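You operate a simulated robot arm through the tools that you are given. There is no shell and no other tool.

You are at the controls of a simulated robot arm. One attempt, no reset.

JOB
Run the test cylinder out and back as the job card says.
Fine: set the pressure and the OUT and BACK dials first; once out, once back.

It is judged by the outcome, as a careful person would: the job done as asked, and still so three seconds after it is handed in. It fails if anything else is knocked over, pushed out of place, dropped, spilled or broken.

ROBOT AND FRAMES
A 7-joint arm with a two-finger parallel gripper, fixed in place. Base frame: the origin is on the floor under the middle of its stand, x ahead of it, y to its left, z up; the work surface is at about z = 860. Units: mm, degrees, N and s.
With the tool pointing down near the work surface it reaches from about 420 to 900 mm from the base axis. Its first joint turns from -115.0 to 115.0 degrees. Payload 3.91 kg.
The TCP is the grasp point between the finger pads, 30 mm short of the fingertips. In the tool frame z runs along the fingers and y along their closing line. Largest opening 110 mm; finger width 20, thickness 10; the body of the gripper, 48 by 112 mm, starts 55 mm behind the TCP.
Orientation is told as [roll, pitch, yaw] about the base's x, y, z axes, in that order, counted from this pose: with the fingers straight down and closing along the base's y, the tool's x points along the base's -x, its y along +y and its z along -z.

CONTROLS
- The arm moves only by the tool drive_tool. Its argument "commands" is a list of rows, each a list of 7 numbers: the shift along the tool's x, y, z in mm, then the turn, a rotation vector about the tool's x, y, z in degrees, then the finger opening in mm, from 0 to 110. In form: [[tx, ty, tz, rx, ry, rz, grip], ...]. A call has 1 to 20 rows; each row is the pose to reach, as a shift and turn from the pose commanded when the call began, along the tool's axes at that moment. A row lasts 0.2 s, in which the tool goes at most 50 mm and 8.6 degrees; a call with a longer step from one row to the next is refused whole, and so is a gripper value outside its range. Where a pose cannot be reached the arm comes as near as it can. A force on the tool above 40 N (or 10 N above the force at the start of the call, whichever is more), or a blocked arm, ends the call early, and 0.2 s more pass. Each finger travels about 153 mm/s and halts on what it meets, pressing with about 32 N; the grip force reading is that of the motor and also rises with nothing between the fingers. The clock runs only during rows and for 0.2 s after the last one: add rows that repeat a pose to give the fingers time. It gives the time, the measured TCP pose, the force on the tool (base axes), the opening and the grip force at its end, in the units of the frame above (readings bear some noise), with the torque about the TCP (base axes, N m) and any sound that the robot's microphone picked up, and new pictures: "show" is both (left out), scene, wrist or none.
- Cameras (640 x 400 px; columns grow to the right, rows downward): "scene" is fixed at [43.9, 502.9, 1526.9]; the picture's right is [-0.55, -0.83, 0.00], its down [-0.29, 0.19, -0.94] and it looks along [0.78, -0.52, -0.34] (base axes); focal length 343 px, centre (320, 200). "wrist" rides on the gripper at [72, 17, -103] in the tool frame; the picture's right is [-0.23, 0.97, 0.00], its down [-0.76, -0.18, -0.62] and it looks along [-0.61, -0.14, 0.78] (tool axes); focal length 222 px, centre (320, 200). There is no depth. A picture from a camera that has moved, and an enlarged one, comes with that camera's place and axes in the base frame and with its lens. The place of the scene camera against the robot may be out by one fixed shift of up to 18 mm in any direction.
- lift_body(by): slides the trunk up (or, below 0, down) by that many mm; the arm rides with it, the base frame stays. It gives what a move gives, with no picture.
- zoom(camera, box): a new picture of the part [left, top, right, bottom] of that camera's present view, enlarged. No time passes.
- hand_in(): hands the job in; it is judged then, once.

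Nothing tells you positions but the pictures and the camera data. Unless the task says otherwise, let go and move clear before handing in.

The tools are called after "Emit:" by a JSON object that holds its "name" and its "arguments". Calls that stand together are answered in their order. drive_tool: Moves the arm, as the interface text tells. Its arguments: {"type":"object","properties":{"commands":{"type":"array"},"show":{"type":"string","enum":["both","scene","wrist","none"]}},"required":["commands"]} The other tools are called the same way: lift_body (by) moves the trunk up or down; zoom (camera, box) takes an enlarged picture of a part of a camera's view; hand_in () hands the job in.

At the start:

```text
clock: 0.0
tool_pos: [667.3, 15.4, 1449.3]
ee_rot: [0.0, 0.1, 0.2]
contact_force: [0.0, -0.3, -0.1]
ft_torque: [-0.03, 0.0, 0.0]
width: 109.8
grasp_force: 0.0
trunk travel left (down, up): [-875.0, 115.0]
```

scene: 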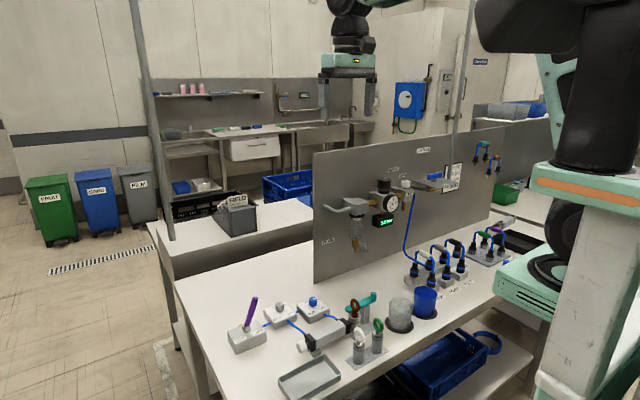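
wrist: 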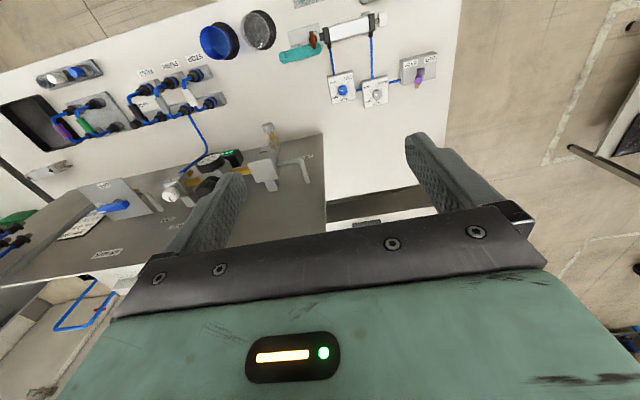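

I see a pneumatics bench with a vertical panel (regulator, gauge, valve, job card), some plug-in blocks, two dial blocks, a purple lever block and a test cylinder. I'll zoom in to read the job card and the labels before moving anything.

Emit:
{"name": "zoom", "arguments": {"camera": "scene", "box": [420, 150, 480, 200]}}

Emit:
{"name": "zoom", "arguments": {"camera": "scene", "box": [310, 160, 430, 260]}}

Emit:
{"name": "zoom", "arguments": {"camera": "scene", "box": [210, 280, 350, 380]}}

Emit:
{"name": "zoom", "arguments": {"camera": "scene", "box": [320, 270, 460, 370]}}

Emit:
{"name": "zoom", "arguments": {"camera": "scene", "box": [390, 210, 530, 310]}}

Emit:
{"name": "zoom", "arguments": {"camera": "wrist", "box": [300, 10, 460, 120]}}

Emit:
{"name": "zoom", "arguments": {"camera": "wrist", "box": [40, 160, 200, 270]}}

```text
8.00 times, centred on (450, 175) of scene
camera zoom: at [43.9, 502.9, 1526.9], right [-0.55, -0.83, 0.0], down [-0.29, 0.19, -0.94], along [0.78, -0.52, -0.34], focal length 2743 px, centre (-720, 400)
```

zoom: 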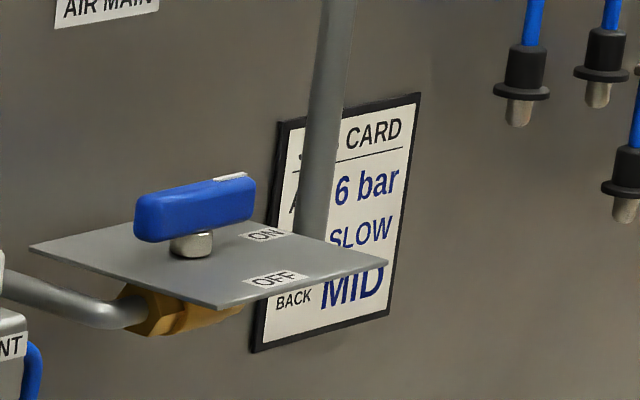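

```text
4.00 times, centred on (370, 210) of scene
camera zoom: at [43.9, 502.9, 1526.9], right [-0.55, -0.83, 0.0], down [-0.29, 0.19, -0.94], along [0.78, -0.52, -0.34], focal length 1372 px, centre (120, 160)
```

zoom: 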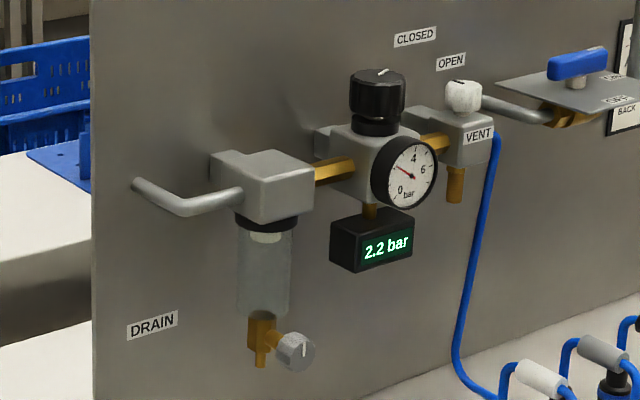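

```text
4.00 times, centred on (280, 330) of scene
camera zoom: at [43.9, 502.9, 1526.9], right [-0.55, -0.83, 0.0], down [-0.29, 0.19, -0.94], along [0.78, -0.52, -0.34], focal length 1372 px, centre (480, -320)
```

zoom: 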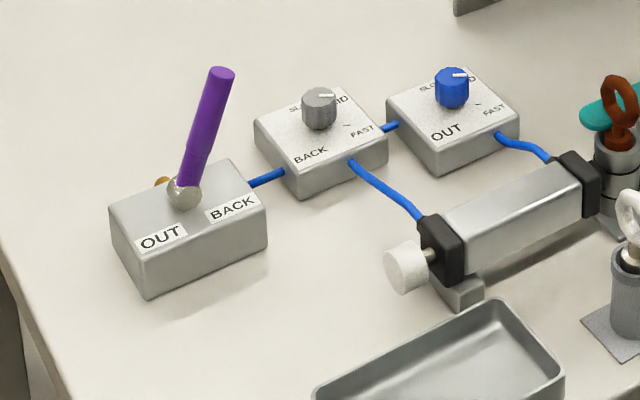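

```text
4.00 times, centred on (390, 320) of scene
camera zoom: at [43.9, 502.9, 1526.9], right [-0.55, -0.83, 0.0], down [-0.29, 0.19, -0.94], along [0.78, -0.52, -0.34], focal length 1372 px, centre (40, -280)
```

zoom: 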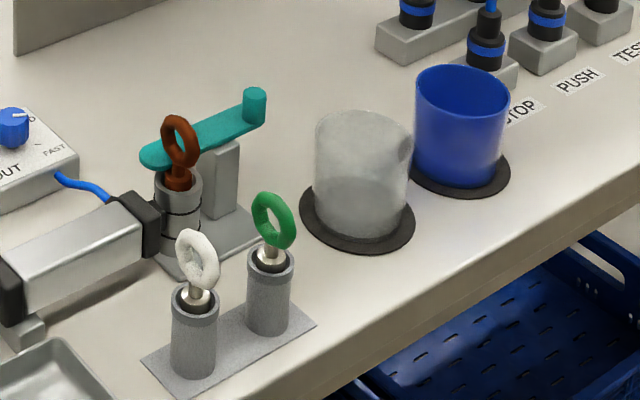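

```text
4.00 times, centred on (460, 260) of scene
camera zoom: at [43.9, 502.9, 1526.9], right [-0.55, -0.83, 0.0], down [-0.29, 0.19, -0.94], along [0.78, -0.52, -0.34], focal length 1372 px, centre (-240, -40)
```

zoom: 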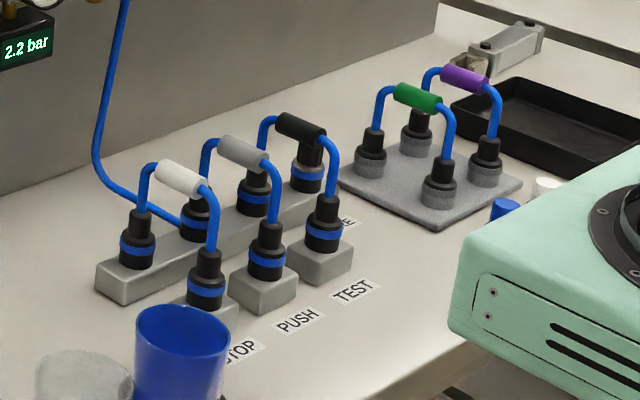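

```text
3.64 times, centred on (380, 65) of wrist
camera zoom: at [593.8, 32.6, 1554.0], right [0.23, 0.97, 0.0], down [0.76, -0.18, 0.62], along [0.61, -0.14, -0.78], focal length 808 px, centre (102, 691)
```

zoom: 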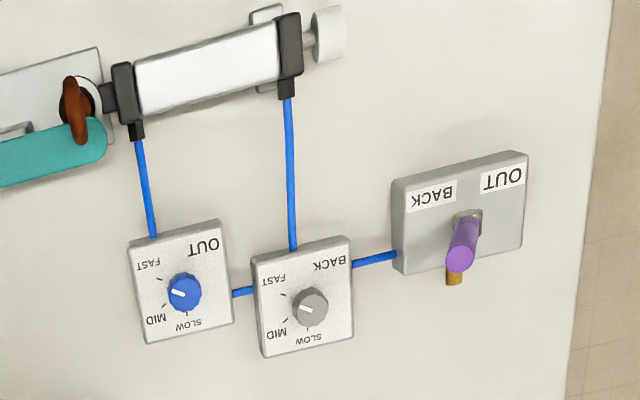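

```text
3.64 times, centred on (120, 215) of wrist
camera zoom: at [593.8, 32.6, 1554.0], right [0.23, 0.97, 0.0], down [0.76, -0.18, 0.62], along [0.61, -0.14, -0.78], focal length 808 px, centre (1047, 146)
```

zoom: 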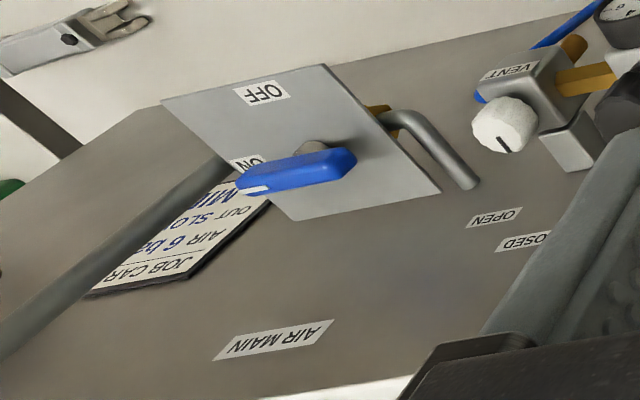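

The job card reads AIR 6 bar, OUT SLOW, BACK MID, and the display shows 2.2 bar. I'll look closer at the dials, the vent and the parts around the cylinder.

Emit:
{"name": "zoom", "arguments": {"camera": "wrist", "box": [325, 60, 405, 115]}}

Emit:
{"name": "zoom", "arguments": {"camera": "wrist", "box": [150, 100, 330, 220]}}

Emit:
{"name": "zoom", "arguments": {"camera": "scene", "box": [370, 160, 450, 215]}}

Emit:
{"name": "zoom", "arguments": {"camera": "scene", "box": [260, 285, 350, 345]}}

Emit:
{"name": "zoom", "arguments": {"camera": "wrist", "box": [240, 0, 400, 80]}}

Emit:
{"name": "zoom", "arguments": {"camera": "wrist", "box": [80, 40, 240, 150]}}

```text
7.27 times, centred on (365, 88) of wrist
camera zoom: at [593.8, 32.6, 1554.0], right [0.23, 0.97, 0.0], down [0.76, -0.18, 0.62], along [0.61, -0.14, -0.78], focal length 1615 px, centre (-7, 1018)
```

zoom: 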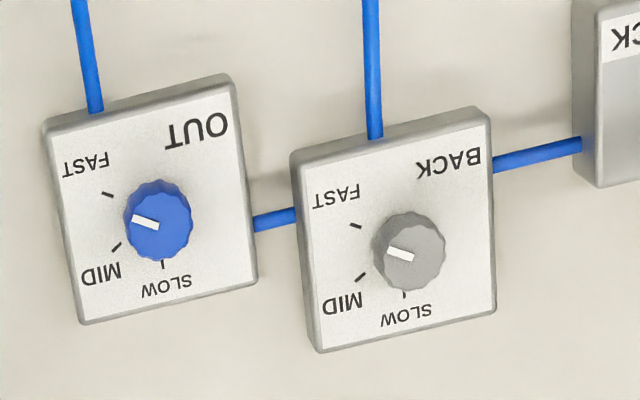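

```text
3.33 times, centred on (240, 160) of wrist
camera zoom: at [593.8, 32.6, 1554.0], right [0.23, 0.97, 0.0], down [0.76, -0.18, 0.62], along [0.61, -0.14, -0.78], focal length 740 px, centre (587, 333)
```

zoom: 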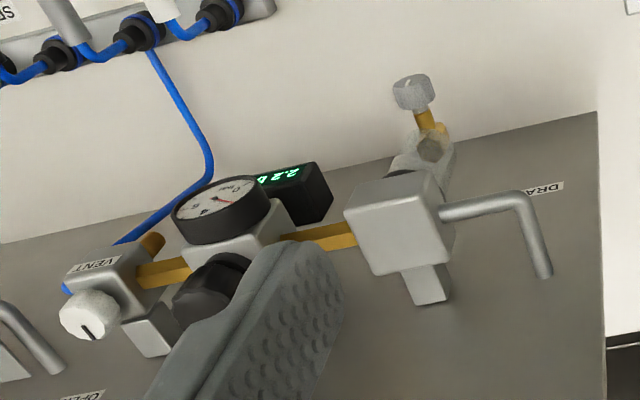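

```text
7.27 times, centred on (410, 188) of scene
camera zoom: at [43.9, 502.9, 1526.9], right [-0.55, -0.83, 0.0], down [-0.29, 0.19, -0.94], along [0.78, -0.52, -0.34], focal length 2494 px, centre (-334, 291)
```

zoom: 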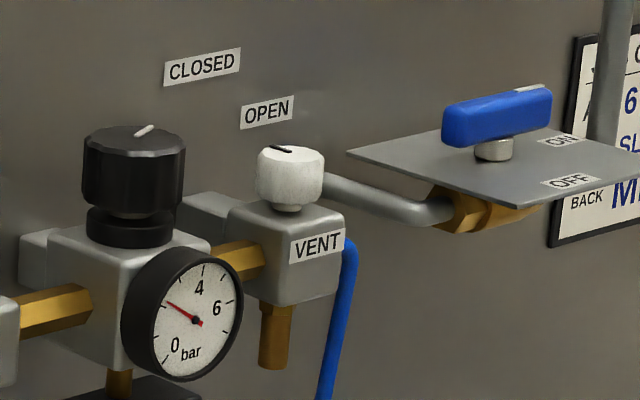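

```text
6.67 times, centred on (305, 315) of scene
camera zoom: at [43.9, 502.9, 1526.9], right [-0.55, -0.83, 0.0], down [-0.29, 0.19, -0.94], along [0.78, -0.52, -0.34], focal length 2286 px, centre (420, -567)
```

zoom: 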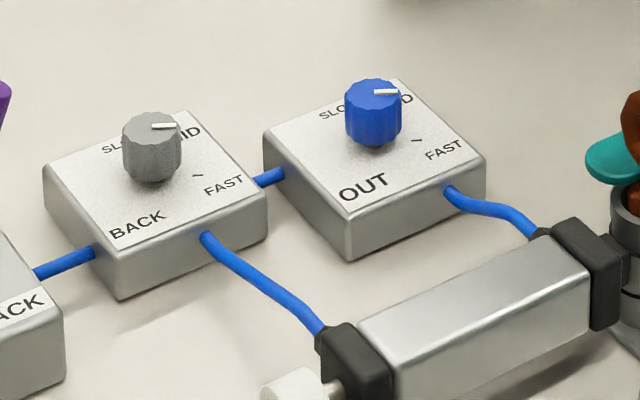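

```text
4.00 times, centred on (320, 40) of wrist
camera zoom: at [593.8, 32.6, 1554.0], right [0.23, 0.97, 0.0], down [0.76, -0.18, 0.62], along [0.61, -0.14, -0.78], focal length 888 px, centre (320, 840)
```

zoom: 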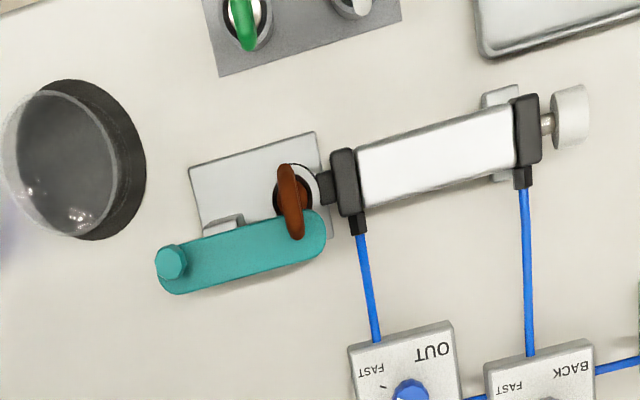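

```text
3.64 times, centred on (160, 95) of wrist
camera zoom: at [593.8, 32.6, 1554.0], right [0.23, 0.97, 0.0], down [0.76, -0.18, 0.62], along [0.61, -0.14, -0.78], focal length 808 px, centre (902, 582)
```

zoom: 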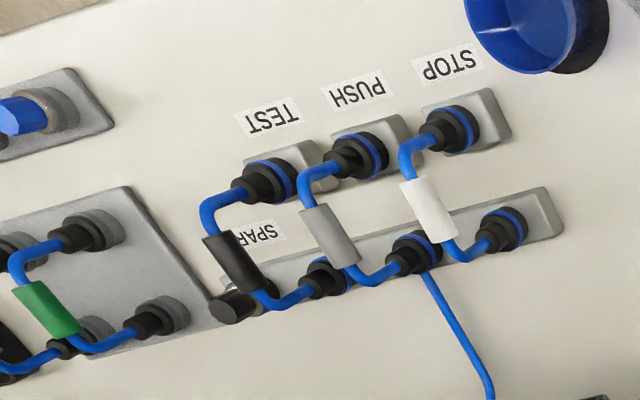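

The vent pointer faces CLOSED and the air main faces ON, so only the regulator and the OUT dial look wrong. OUT points between MID and FAST and BACK may be off too, so I'll move the wrist camera closer to the dials and cylinder.

Emit:
{"name": "drive_tool", "arguments": {"commands": [[15, 11, 43, 0, 0, 0, 110], [30, 22, 86, 0, 0, 0, 110], [45, 33, 129, 0, 0, 0, 110], [60, 44, 172, 0, 0, 0, 110], [75, 55, 215, 0, 0, 0, 110], [92, 66, 258, 0, 0, 0, 110], [107, 75, 299, 0, 0, 0, 110]], "show": "both"}}

```text
clock: 1.6
tool_pos: [559.6, 92.2, 1147.9]
ee_rot: [0.0, -0.1, 0.0]
contact_force: [0.2, -0.5, 0.3]
ft_torque: [0.06, 0.0, -0.01]
width: 110.1
grasp_force: 0.0
trunk travel left (down, up): [-875.0, 115.0]
camera wrist: at [487.7, 108.6, 1252.1], right [0.23, 0.97, 0.0], down [0.76, -0.18, 0.62], along [0.61, -0.14, -0.78], focal length 222 px, centre (320, 200)
```

scene: 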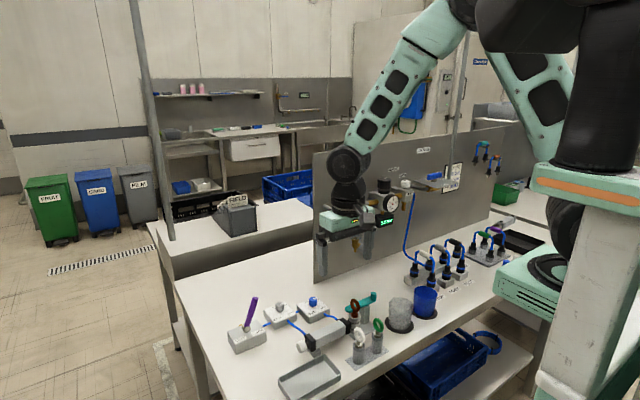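
wrist: 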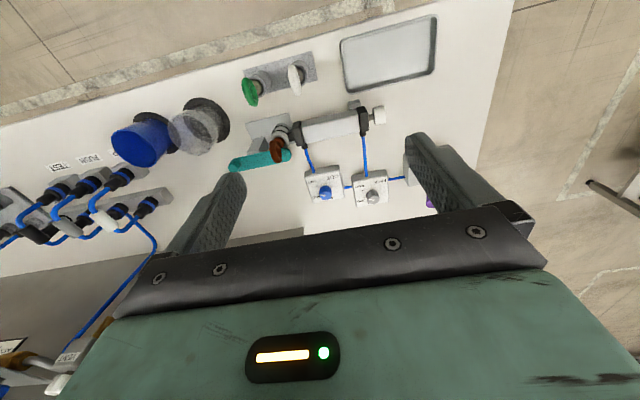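

Emit:
{"name": "zoom", "arguments": {"camera": "wrist", "box": [295, 160, 415, 220]}}

Emit:
{"name": "zoom", "arguments": {"camera": "wrist", "box": [220, 80, 400, 190]}}

Emit:
{"name": "zoom", "arguments": {"camera": "scene", "box": [290, 280, 400, 360]}}

```text
5.33 times, centred on (355, 190) of wrist
camera zoom: at [487.7, 108.6, 1252.1], right [0.23, 0.97, 0.0], down [0.76, -0.18, 0.62], along [0.61, -0.14, -0.78], focal length 1185 px, centre (133, 253)
```

zoom: 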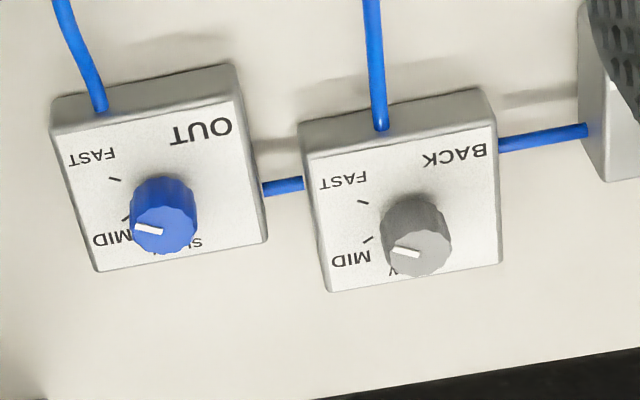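

```text
3.56 times, centred on (310, 135) of wrist
camera zoom: at [487.7, 108.6, 1252.1], right [0.23, 0.97, 0.0], down [0.76, -0.18, 0.62], along [0.61, -0.14, -0.78], focal length 790 px, centre (356, 431)
```

zoom: 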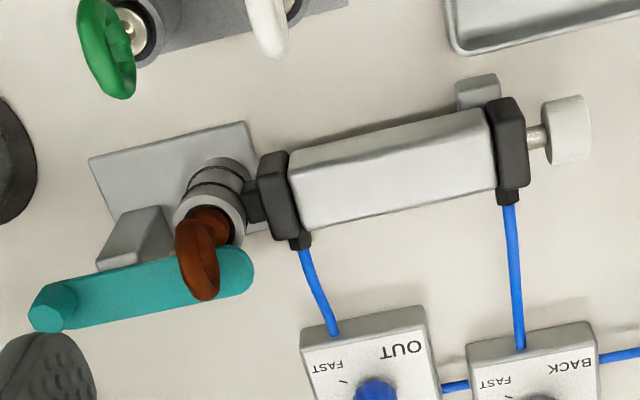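

```text
5.00 times, centred on (345, 320) of scene
camera zoom: at [43.9, 502.9, 1526.9], right [-0.55, -0.83, 0.0], down [-0.29, 0.19, -0.94], along [0.78, -0.52, -0.34], focal length 1714 px, centre (195, -400)
```

zoom: 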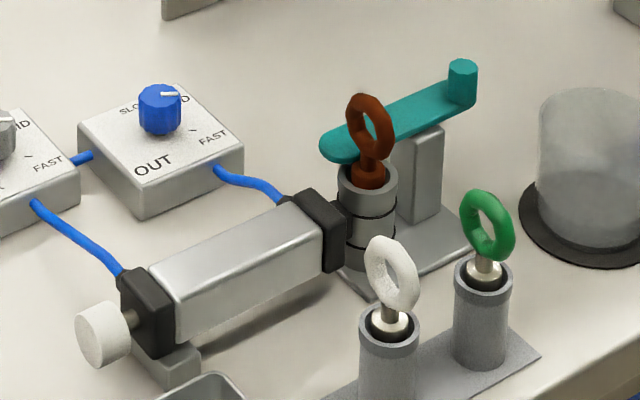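

Both dials point to FAST (SLOW is toward +x, MID 60° on, FAST 120° on), and the lever leans to BACK. I estimate the regulator knob at about (815, -261, 1200), OUT dial (747, 60), BACK dial (779, 150) and lever (757, 260). Next I'll look at the regulator from nearby.

Emit:
{"name": "drive_tool", "arguments": {"commands": [[0, 0, -45, 0, 0, 0, 110], [0, 0, -90, 0, 0, 0, 110], [0, -40, -115, 0, 0, 0, 110], [-20, -80, -135, 0, 0, 0, 110], [-40, -120, -150, 0, 0, 0, 110], [-65, -160, -155, 0, 0, 0, 110], [-90, -200, -155, 0, 0, 0, 110], [-115, -240, -155, 0, 0, 0, 110], [-140, -280, -155, 0, 0, 0, 110], [-160, -320, -155, 0, 0, 0, 110], [-185, -338, -155, 0, 0, 0, 110]], "show": "both"}}

```text
clock: 4.0
tool_pos: [744.6, -244.8, 1301.7]
ee_rot: [0.0, 0.0, 0.1]
contact_force: [0.0, -0.2, 0.3]
ft_torque: [-0.03, -0.01, 0.0]
width: 110.0
grasp_force: 0.0
trunk travel left (down, up): [-875.0, 115.0]
camera wrist: at [671.4, -228.3, 1405.4], right [0.23, 0.97, 0.0], down [0.76, -0.18, 0.62], along [0.61, -0.14, -0.78], focal length 222 px, centre (320, 200)
```

scene: 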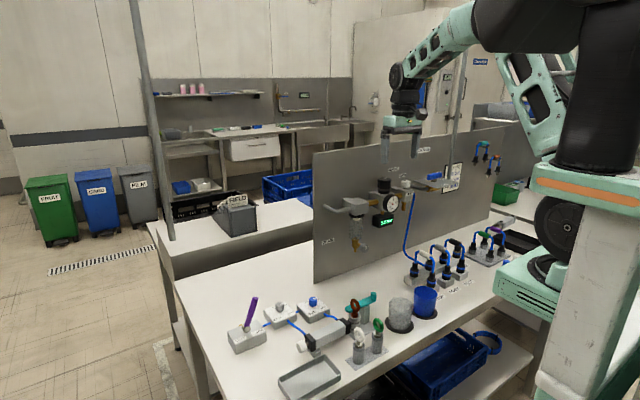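
wrist: 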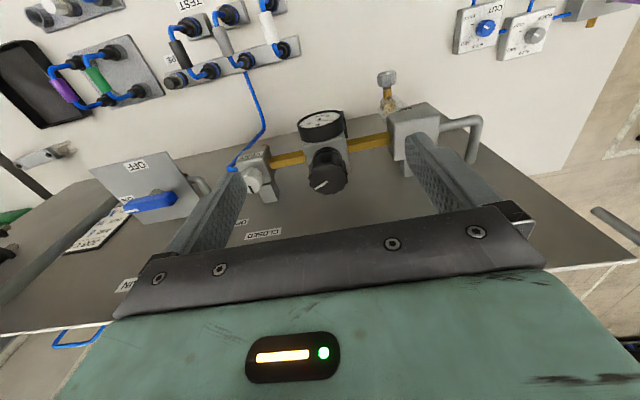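

Emit:
{"name": "zoom", "arguments": {"camera": "wrist", "box": [230, 90, 410, 250]}}

Emit:
{"name": "zoom", "arguments": {"camera": "scene", "box": [350, 110, 430, 240]}}

Emit:
{"name": "zoom", "arguments": {"camera": "wrist", "box": [440, 0, 600, 90]}}

```text
2.50 times, centred on (320, 170) of wrist
camera zoom: at [671.4, -228.3, 1405.4], right [0.23, 0.97, 0.0], down [0.76, -0.18, 0.62], along [0.61, -0.14, -0.78], focal length 555 px, centre (320, 275)
```

zoom: 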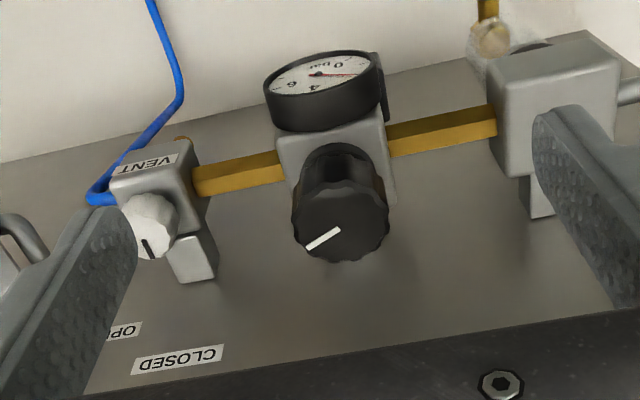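

```text
3.08 times, centred on (390, 175) of scene
camera zoom: at [43.9, 502.9, 1526.9], right [-0.55, -0.83, 0.0], down [-0.29, 0.19, -0.94], along [0.78, -0.52, -0.34], focal length 1055 px, centre (105, 277)
```

zoom: 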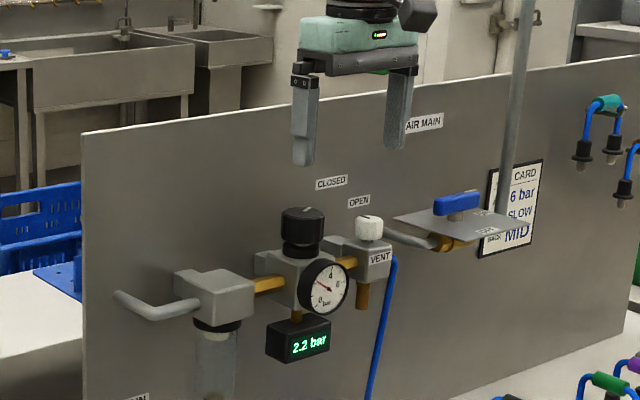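

```text
4.00 times, centred on (520, 45) of wrist
camera zoom: at [671.4, -228.3, 1405.4], right [0.23, 0.97, 0.0], down [0.76, -0.18, 0.62], along [0.61, -0.14, -0.78], focal length 888 px, centre (-480, 820)
```

zoom: 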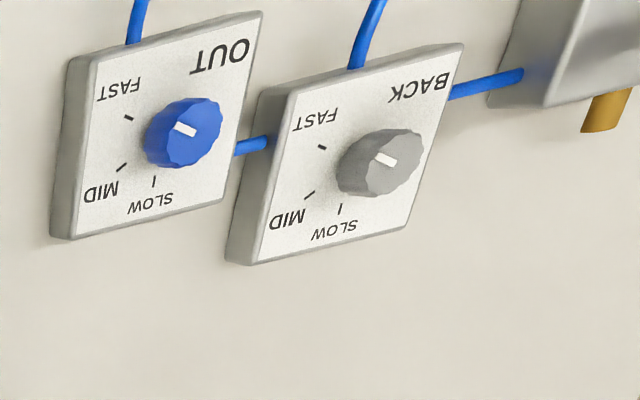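

The wrist view puts the regulator knob top near (804, -249, 1205), with the panel about 50 mm behind it. I'll move directly above it to refine that.

Emit:
{"name": "drive_tool", "arguments": {"commands": [[-30, -2, 0, 0, 0, 0, 110], [-58, -4, 5, 0, 0, 0, 110]], "show": "both"}}

```text
clock: 4.6
tool_pos: [800.2, -250.5, 1297.6]
ee_rot: [0.0, -0.1, 0.0]
contact_force: [-0.1, -0.1, -0.1]
ft_torque: [0.02, -0.04, 0.01]
width: 110.0
grasp_force: 0.0
trunk travel left (down, up): [-875.0, 115.0]
camera wrist: at [727.9, -233.0, 1401.2], right [0.23, 0.97, 0.0], down [0.76, -0.18, 0.62], along [0.61, -0.14, -0.78], focal length 222 px, centre (320, 200)
```

scene: 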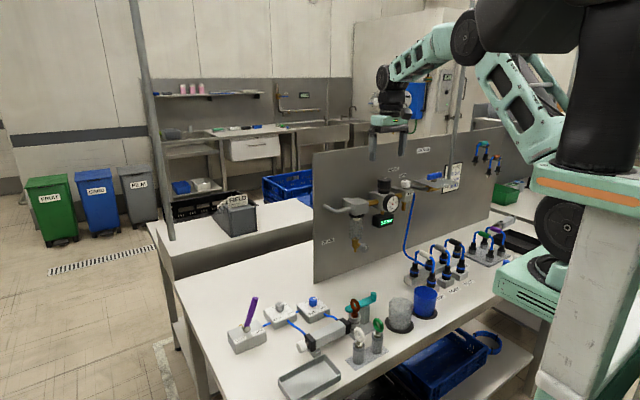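
wrist: 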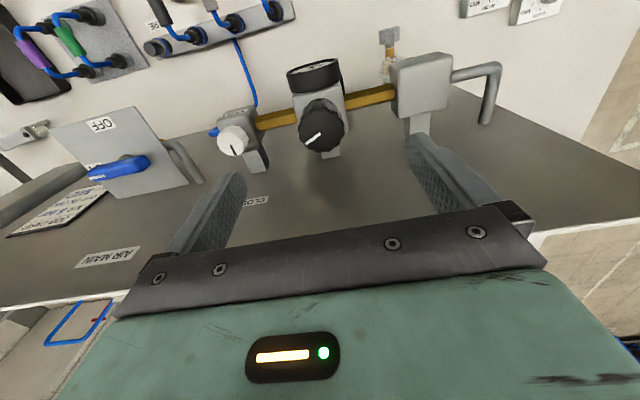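

Emit:
{"name": "zoom", "arguments": {"camera": "wrist", "box": [240, 40, 400, 180]}}

Emit:
{"name": "zoom", "arguments": {"camera": "wrist", "box": [480, 120, 640, 280]}}

Emit:
{"name": "zoom", "arguments": {"camera": "scene", "box": [340, 110, 440, 210]}}

```text
2.86 times, centred on (320, 110) of wrist
camera zoom: at [727.9, -233.0, 1401.2], right [0.23, 0.97, 0.0], down [0.76, -0.18, 0.62], along [0.61, -0.14, -0.78], focal length 635 px, centre (320, 457)
```

zoom: 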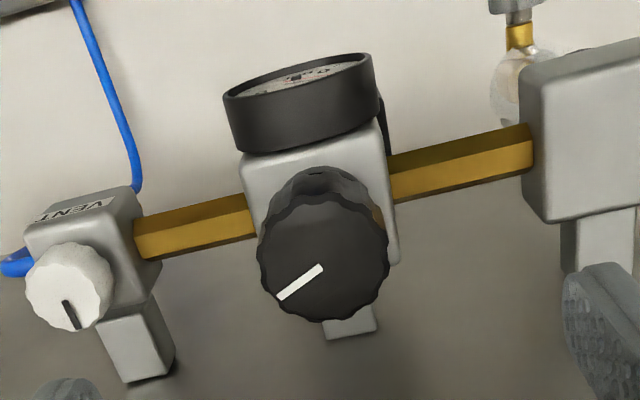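

```text
2.50 times, centred on (560, 200) of wrist
camera zoom: at [727.9, -233.0, 1401.2], right [0.23, 0.97, 0.0], down [0.76, -0.18, 0.62], along [0.61, -0.14, -0.78], focal length 555 px, centre (-280, 200)
```

zoom: 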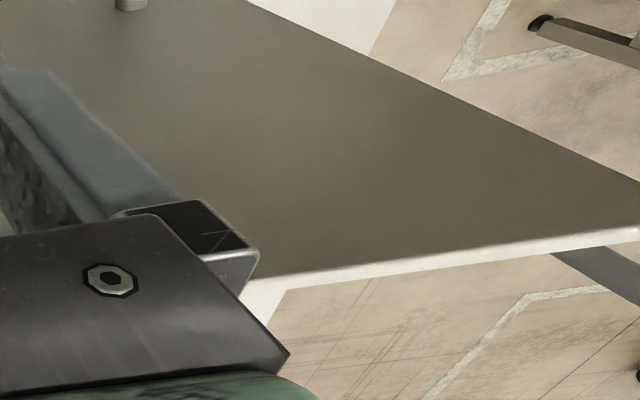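

```text
4.00 times, centred on (390, 160) of scene
camera zoom: at [43.9, 502.9, 1526.9], right [-0.55, -0.83, 0.0], down [-0.29, 0.19, -0.94], along [0.78, -0.52, -0.34], focal length 1372 px, centre (40, 360)
```

zoom: 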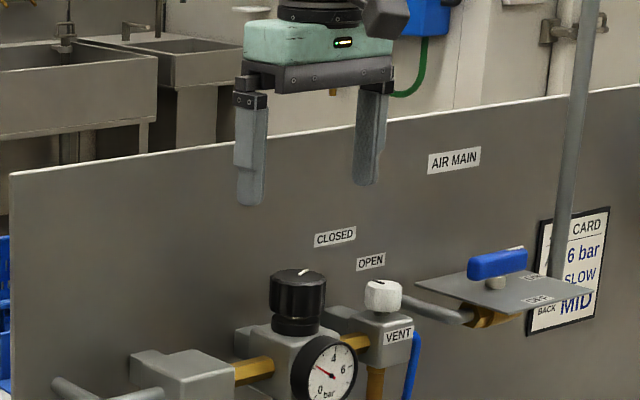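

From two wrist views the knob top is at about (807, -250, 1200), roughly 43 mm across, with the panel face near x≈865. I'll set the opening to 70, turn to one end of a safe ±25° stroke, and come down around the knob.

Emit:
{"name": "drive_tool", "arguments": {"commands": [[-3, 0, 0, 0, 0, -8, 74], [-7, 0.5, 0, 0, 0, -16, 74], [-7, 0.5, 15, 0, 0, -24, 74], [-7, 0.5, 35, 0, 0, -24, 74], [-7, 0.5, 55, 0, 0, -24, 74]], "show": "both"}}

```text
clock: 5.8
tool_pos: [808.6, -248.8, 1245.6]
ee_rot: [-0.1, 0.1, 24.1]
contact_force: [-0.1, 1.6, 0.5]
ft_torque: [0.02, -0.02, -0.01]
width: 74.2
grasp_force: 0.0
trunk travel left (down, up): [-875.0, 115.0]
camera wrist: at [735.6, -263.5, 1349.5], right [-0.19, 0.98, 0.0], down [0.77, 0.15, 0.62], along [0.61, 0.12, -0.78], focal length 222 px, centre (320, 200)
```

scene: 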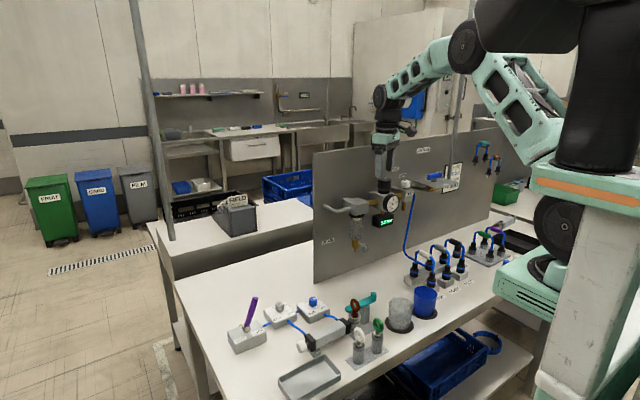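
wrist: 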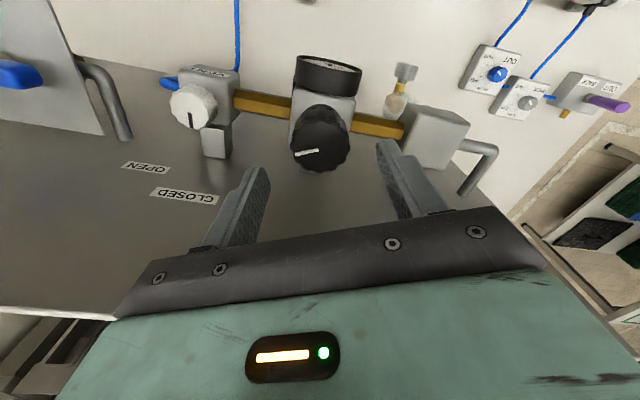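

The knob is centred between the fingers and the panel face is about 68 mm behind its axis. I'll descend so the fingertips cover most of the knob side, then close on it.

Emit:
{"name": "drive_tool", "arguments": {"commands": [[2, 0, 18, 0, 0, 0, 74], [2, 0, 34, 0, 0, 0, 74], [2, 0, 34, 0, 0, 0, 74], [2, 0, 34, 0, 0, 0, 50], [2, 0, 34, 0, 0, 0, 20], [2, 0, 34, 0, 0, 0, 20]], "show": "both"}}

```text
clock: 7.2
tool_pos: [806.8, -249.2, 1211.3]
ee_rot: [0.1, 0.1, 24.1]
contact_force: [-4.9, 4.3, -3.4]
ft_torque: [-0.11, -0.23, -0.02]
width: 43.4
grasp_force: 44.9
trunk travel left (down, up): [-875.0, 115.0]
camera wrist: at [733.8, -263.4, 1315.0], right [-0.19, 0.98, 0.0], down [0.77, 0.15, 0.62], along [0.61, 0.12, -0.78], focal length 222 px, centre (320, 200)
```

scene: 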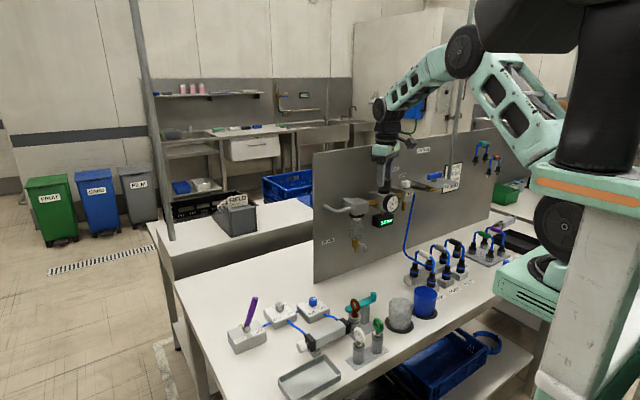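
wrist: 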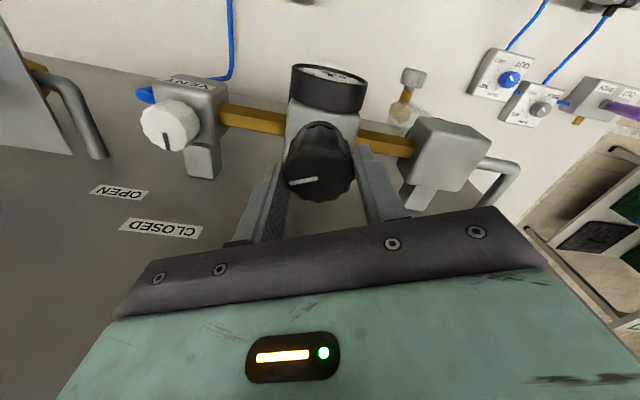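

The knob is gripped at 43.4 mm. I'll turn it about 16° clockwise and read how far the pressure moves.

Emit:
{"name": "drive_tool", "arguments": {"commands": [[0, 0, 0, 0, 0, 4, 20], [0, 0, 0, 0, 0, 8, 20], [0, 0, 0, 0, 0, 12, 20], [0, 0, 0, 0, 0, 16, 20], [0, 0, 0, 0, 0, 16, 20]], "show": "both"}}

Emit:
{"name": "zoom", "arguments": {"camera": "scene", "box": [350, 170, 430, 240]}}

```text
clock: 8.4
tool_pos: [806.7, -249.4, 1211.7]
ee_rot: [0.1, 0.1, 8.0]
contact_force: [-3.8, 10.5, -14.2]
ft_torque: [-0.16, -0.31, -0.05]
width: 43.6
grasp_force: 45.6
trunk travel left (down, up): [-875.0, 115.0]
camera wrist: at [732.9, -243.1, 1315.1], right [0.09, 1.0, 0.0], down [0.78, -0.07, 0.62], along [0.62, -0.05, -0.78], focal length 222 px, centre (320, 200)
```

scene: 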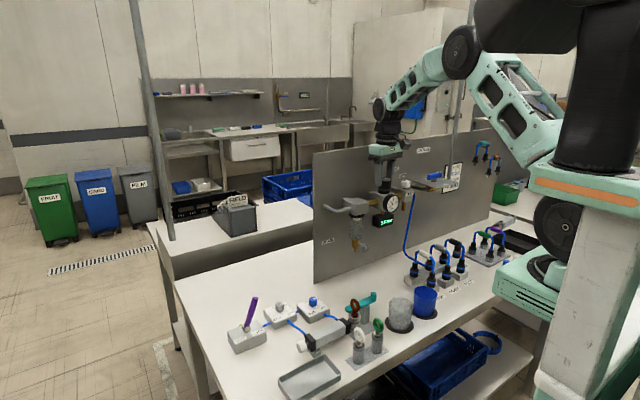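
wrist: 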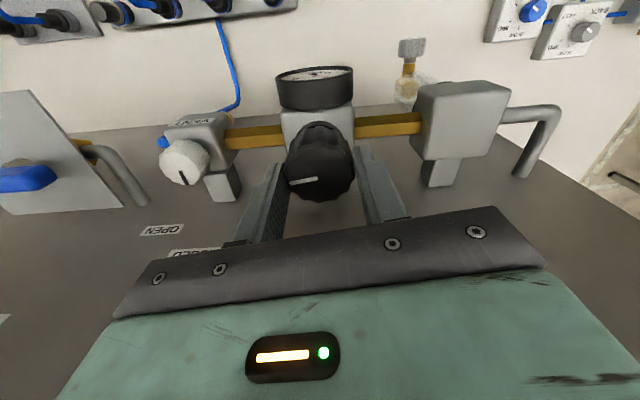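

```text
5.71 times, centred on (390, 205) of scene
camera zoom: at [43.9, 502.9, 1526.9], right [-0.55, -0.83, 0.0], down [-0.29, 0.19, -0.94], along [0.78, -0.52, -0.34], focal length 1959 px, centre (-80, 171)
```

zoom: 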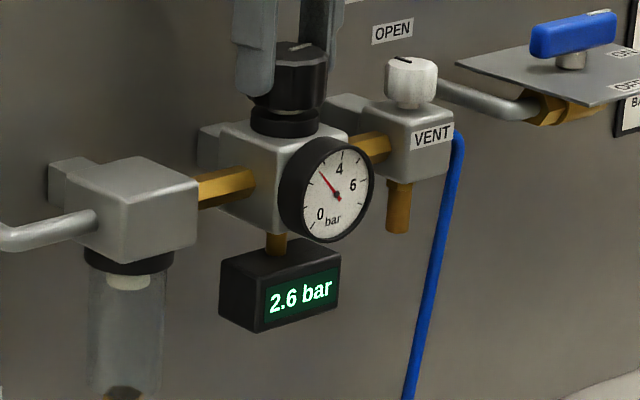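

Clockwise raises it, at about 0.027 bar per degree (2.6 bar now). I'll finish this stroke to yaw -36.

Emit:
{"name": "drive_tool", "arguments": {"commands": [[0, 0, 0, 0, 0, 6, 20], [0, 0, 0, 0, 0, 12, 20], [0, 0, 0, 0, 0, 18, 20], [0, 0, 0, 0, 0, 24, 20], [0, 0, 0, 0, 0, 30, 20], [0, 0, 0, 0, 0, 36, 20], [0, 0, 0, 0, 0, 43, 20], [0, 0, 0, 0, 0, 43, 20]], "show": "both"}}

Emit:
{"name": "zoom", "arguments": {"camera": "scene", "box": [350, 150, 430, 240]}}

```text
clock: 10.2
tool_pos: [806.0, -250.0, 1210.8]
ee_rot: [-0.1, 0.1, -35.0]
contact_force: [-11.9, 9.4, -21.4]
ft_torque: [0.96, 0.47, -0.01]
width: 43.6
grasp_force: 44.5
trunk travel left (down, up): [-875.0, 115.0]
camera wrist: at [757.2, -195.5, 1315.2], right [0.74, 0.67, 0.0], down [0.52, -0.58, 0.62], along [0.41, -0.46, -0.78], focal length 222 px, centre (320, 200)
```

scene: 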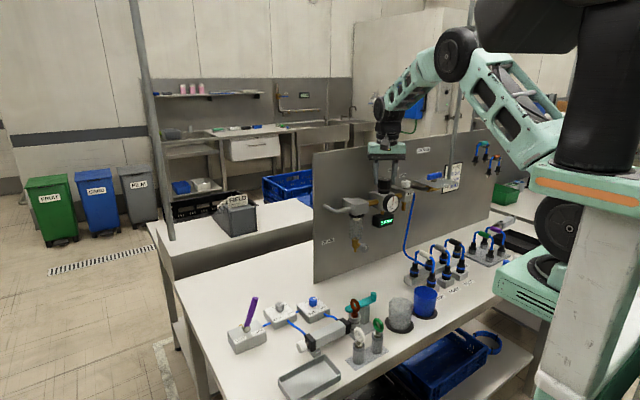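
wrist: 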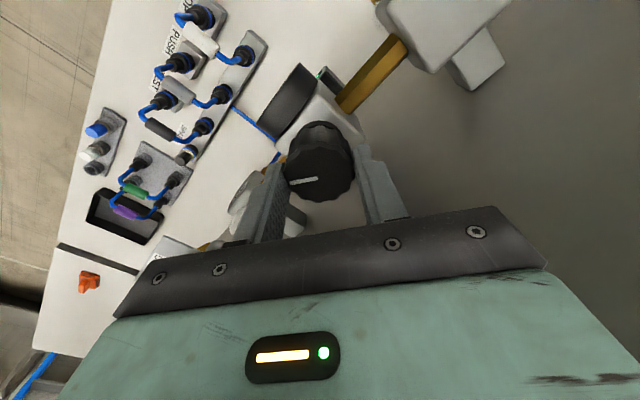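

```text
4.44 times, centred on (390, 195) of scene
camera zoom: at [43.9, 502.9, 1526.9], right [-0.55, -0.83, 0.0], down [-0.29, 0.19, -0.94], along [0.78, -0.52, -0.34], focal length 1524 px, centre (9, 222)
```

zoom: 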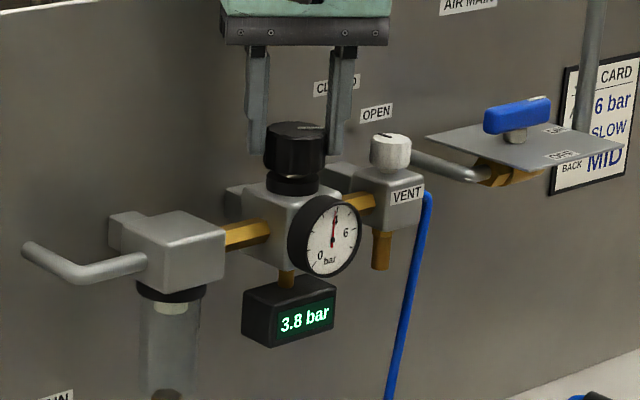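

The display shows 3.8 bar at 59° turned, so about 81° remains. I'll release, turn back to yaw +40 with the fingers open, and grip again.

Emit:
{"name": "drive_tool", "arguments": {"commands": [[0, 0, 0, 0, 0, 0, 60], [0, 0, 0, 0, 0, 0, 74], [0, 0, 0, 0, 0, -8, 74], [0, 0, 0, 0, 0, -16, 74], [0, 0, 0, 0, 0, -24, 74], [0, 0, 0, 0, 0, -32, 74], [0, 0, 0, 0, 0, -40, 74], [0, 0, 0, 0, 0, -48, 74], [0, 0, 0, 0, 0, -56, 74], [0, 0, 0, 0, 0, -64, 74], [0, 0, 0, 0, 0, -72, 74], [0, 0, 0, 0, 0, -77, 74], [0, 0, 0, 0, 0, -77, 74]], "show": "both"}}

Emit:
{"name": "zoom", "arguments": {"camera": "scene", "box": [350, 150, 430, 240]}}

```text
clock: 13.0
tool_pos: [807.2, -251.5, 1212.2]
ee_rot: [0.1, 0.0, 42.1]
contact_force: [0.5, 0.4, 0.6]
ft_torque: [0.03, 0.01, -0.02]
width: 74.0
grasp_force: 0.0
trunk travel left (down, up): [-875.0, 115.0]
camera wrist: at [742.6, -287.7, 1316.3], right [-0.48, 0.87, 0.0], down [0.68, 0.38, 0.62], along [0.55, 0.3, -0.78], focal length 222 px, centre (320, 200)
```

scene: 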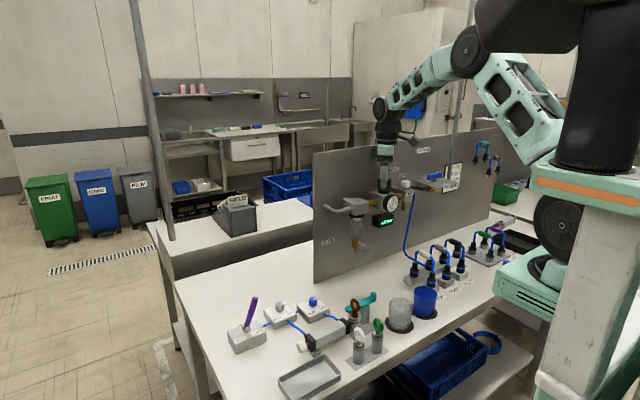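
wrist: 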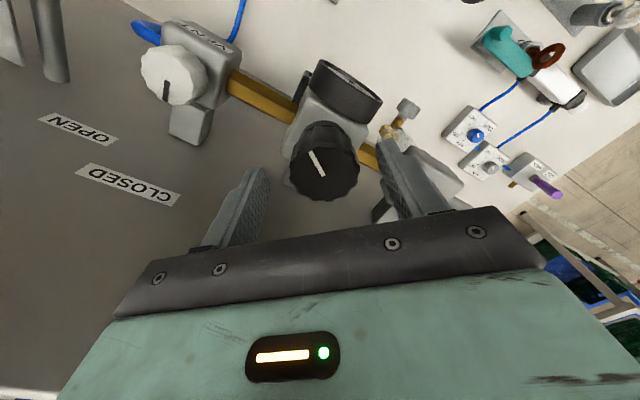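

```text
4.44 times, centred on (390, 195) of scene
camera zoom: at [43.9, 502.9, 1526.9], right [-0.55, -0.83, 0.0], down [-0.29, 0.19, -0.94], along [0.78, -0.52, -0.34], focal length 1524 px, centre (9, 222)
```

zoom: 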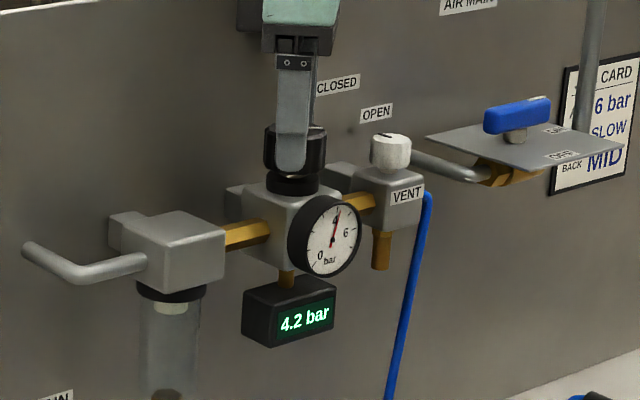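

It settled at 4.2 bar after release, so the reading lags and the true gain is about 0.034 bar per degree. I'll grip again, turn 40°, then wait and read.

Emit:
{"name": "drive_tool", "arguments": {"commands": [[0, 0, 0, 0, 0, 0, 50], [0, 0, 0, 0, 0, 0, 20], [0, 0, 0, 0, 0, 0, 20], [0, 0, 0, 0, 0, 6, 20], [0, 0, 0, 0, 0, 12, 20], [0, 0, 0, 0, 0, 18, 20], [0, 0, 0, 0, 0, 24, 20], [0, 0, 0, 0, 0, 30, 20], [0, 0, 0, 0, 0, 36, 20], [0, 0, 0, 0, 0, 42, 20], [0, 0, 0, 0, 0, 42, 20], [0, 0, 0, 0, 0, 42, 20], [0, 0, 0, 0, 0, 42, 20], [0, 0, 0, 0, 0, 42, 20], [0, 0, 0, 0, 0, 42, 20], [0, 0, 0, 0, 0, 42, 20]], "show": "both"}}

Emit:
{"name": "zoom", "arguments": {"camera": "scene", "box": [350, 150, 430, 240]}}

```text
clock: 16.4
tool_pos: [806.9, -248.6, 1211.6]
ee_rot: [0.0, 0.1, 0.1]
contact_force: [-16.7, 22.5, -6.3]
ft_torque: [0.56, 0.48, -0.01]
width: 43.6
grasp_force: 44.6
trunk travel left (down, up): [-875.0, 115.0]
camera wrist: at [734.3, -233.2, 1316.3], right [0.23, 0.97, 0.0], down [0.76, -0.18, 0.62], along [0.61, -0.14, -0.78], focal length 222 px, centre (320, 200)
```

scene: 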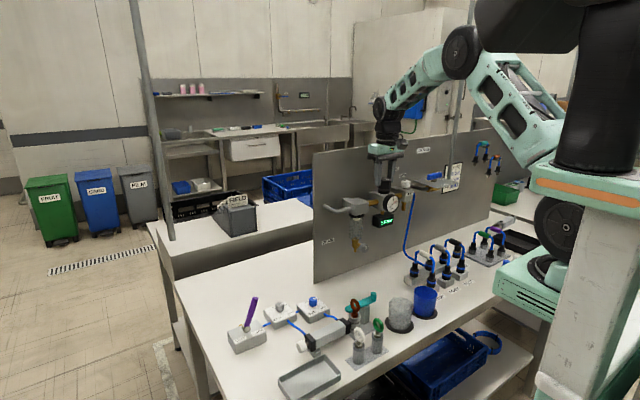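
wrist: 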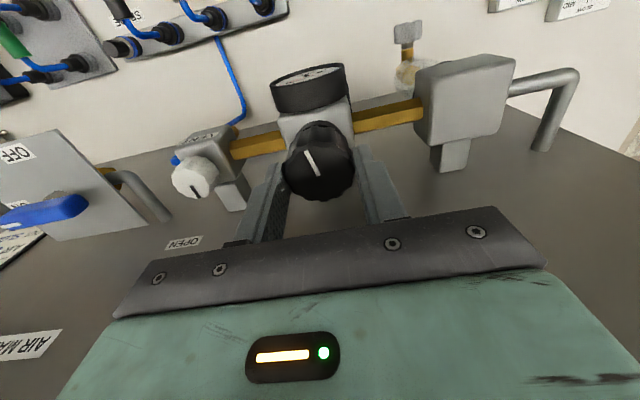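

```text
4.44 times, centred on (390, 195) of scene
camera zoom: at [43.9, 502.9, 1526.9], right [-0.55, -0.83, 0.0], down [-0.29, 0.19, -0.94], along [0.78, -0.52, -0.34], focal length 1524 px, centre (9, 222)
```

zoom: 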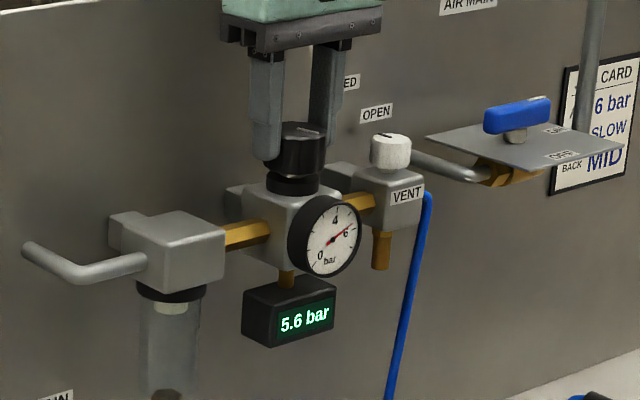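

It reads 5.6 bar after waiting, at about 0.033 bar per degree. I'll turn 11° more and wait two seconds.

Emit:
{"name": "drive_tool", "arguments": {"commands": [[0, 0, 0, 0, 0, 4, 20], [0, 0, 0, 0, 0, 8, 20], [0, 0, 0, 0, 0, 11, 20], [0, 0, 0, 0, 0, 11, 20], [0, 0, 0, 0, 0, 11, 20], [0, 0, 0, 0, 0, 11, 20], [0, 0, 0, 0, 0, 11, 20], [0, 0, 0, 0, 0, 11, 20], [0, 0, 0, 0, 0, 11, 20], [0, 0, 0, 0, 0, 11, 20], [0, 0, 0, 0, 0, 11, 20], [0, 0, 0, 0, 0, 11, 20], [0, 0, 0, 0, 0, 11, 20]], "show": "both"}}

Emit:
{"name": "zoom", "arguments": {"camera": "scene", "box": [350, 150, 430, 240]}}

```text
clock: 19.2
tool_pos: [807.1, -251.5, 1211.4]
ee_rot: [0.0, 0.1, -11.0]
contact_force: [-16.3, 18.1, -12.6]
ft_torque: [0.38, 0.4, -0.04]
width: 43.2
grasp_force: 45.1
trunk travel left (down, up): [-875.0, 115.0]
camera wrist: at [739.0, -219.9, 1316.4], right [0.41, 0.91, 0.0], down [0.72, -0.32, 0.62], along [0.57, -0.25, -0.78], focal length 222 px, centre (320, 200)
```

scene: 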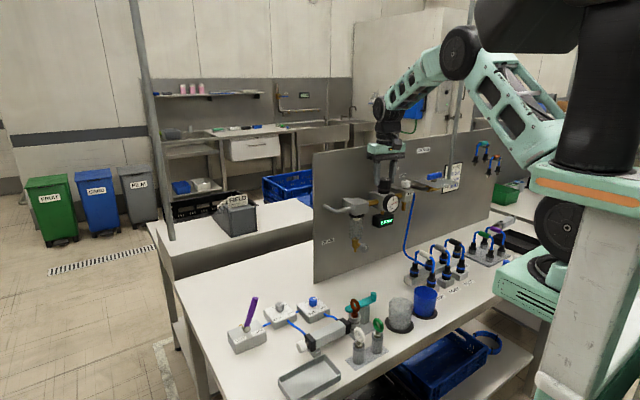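
wrist: 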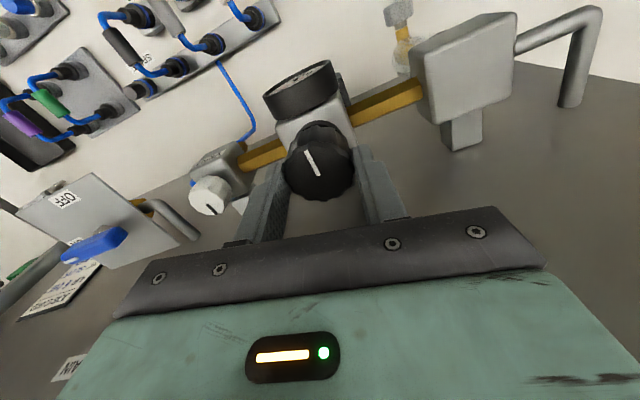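

```text
4.44 times, centred on (390, 195) of scene
camera zoom: at [43.9, 502.9, 1526.9], right [-0.55, -0.83, 0.0], down [-0.29, 0.19, -0.94], along [0.78, -0.52, -0.34], focal length 1524 px, centre (9, 222)
```

zoom: 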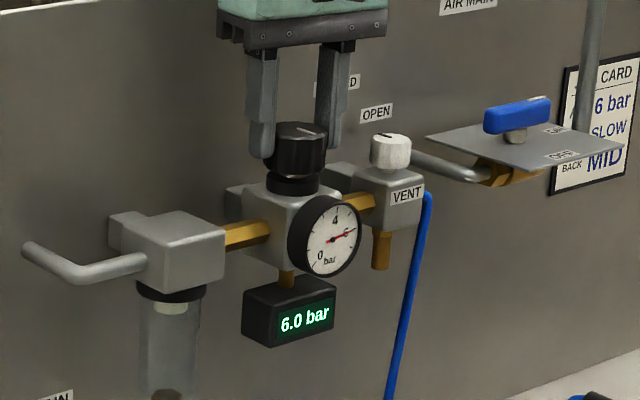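

The display reads 6.0 bar. I'll release, lift straight up, and confirm it holds.

Emit:
{"name": "drive_tool", "arguments": {"commands": [[0, 0, 0, 0, 0, 0, 50], [0, 0, 0, 0, 0, 0, 74], [0, 0, 0, 0, 0, 0, 74], [0, 0, -30, 0, 0, 0, 74], [0, 0, -65, 0, 0, 0, 74], [0, 0, -100, 0, 0, 0, 74], [0, 0, -100, 0, 0, 0, 74]], "show": "both"}}

Emit:
{"name": "zoom", "arguments": {"camera": "scene", "box": [350, 150, 430, 240]}}

```text
clock: 20.8
tool_pos: [806.4, -253.0, 1314.1]
ee_rot: [0.1, -0.1, -11.0]
contact_force: [-0.6, -1.0, 0.5]
ft_torque: [-0.01, 0.03, 0.01]
width: 73.8
grasp_force: 0.0
trunk travel left (down, up): [-875.0, 115.0]
camera wrist: at [739.3, -222.7, 1418.2], right [0.41, 0.91, 0.0], down [0.71, -0.32, 0.62], along [0.57, -0.25, -0.78], focal length 222 px, centre (320, 200)
```

scene: 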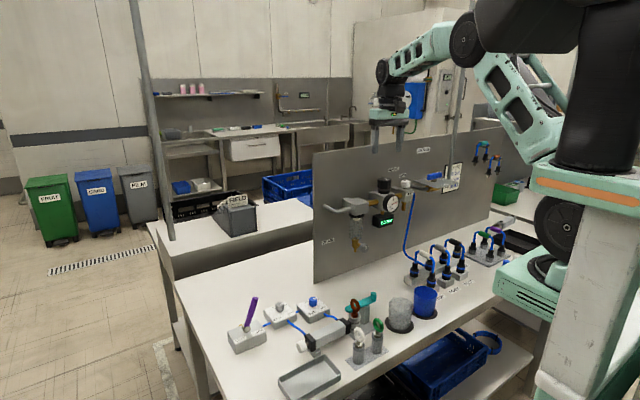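
wrist: 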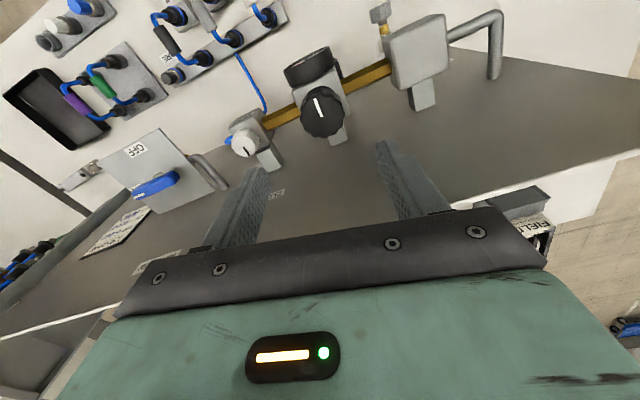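

```text
4.44 times, centred on (390, 195) of scene
camera zoom: at [43.9, 502.9, 1526.9], right [-0.55, -0.83, 0.0], down [-0.29, 0.19, -0.94], along [0.78, -0.52, -0.34], focal length 1524 px, centre (9, 222)
```

zoom: 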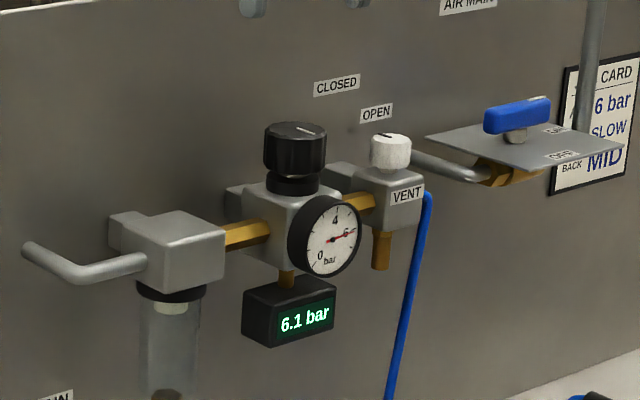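

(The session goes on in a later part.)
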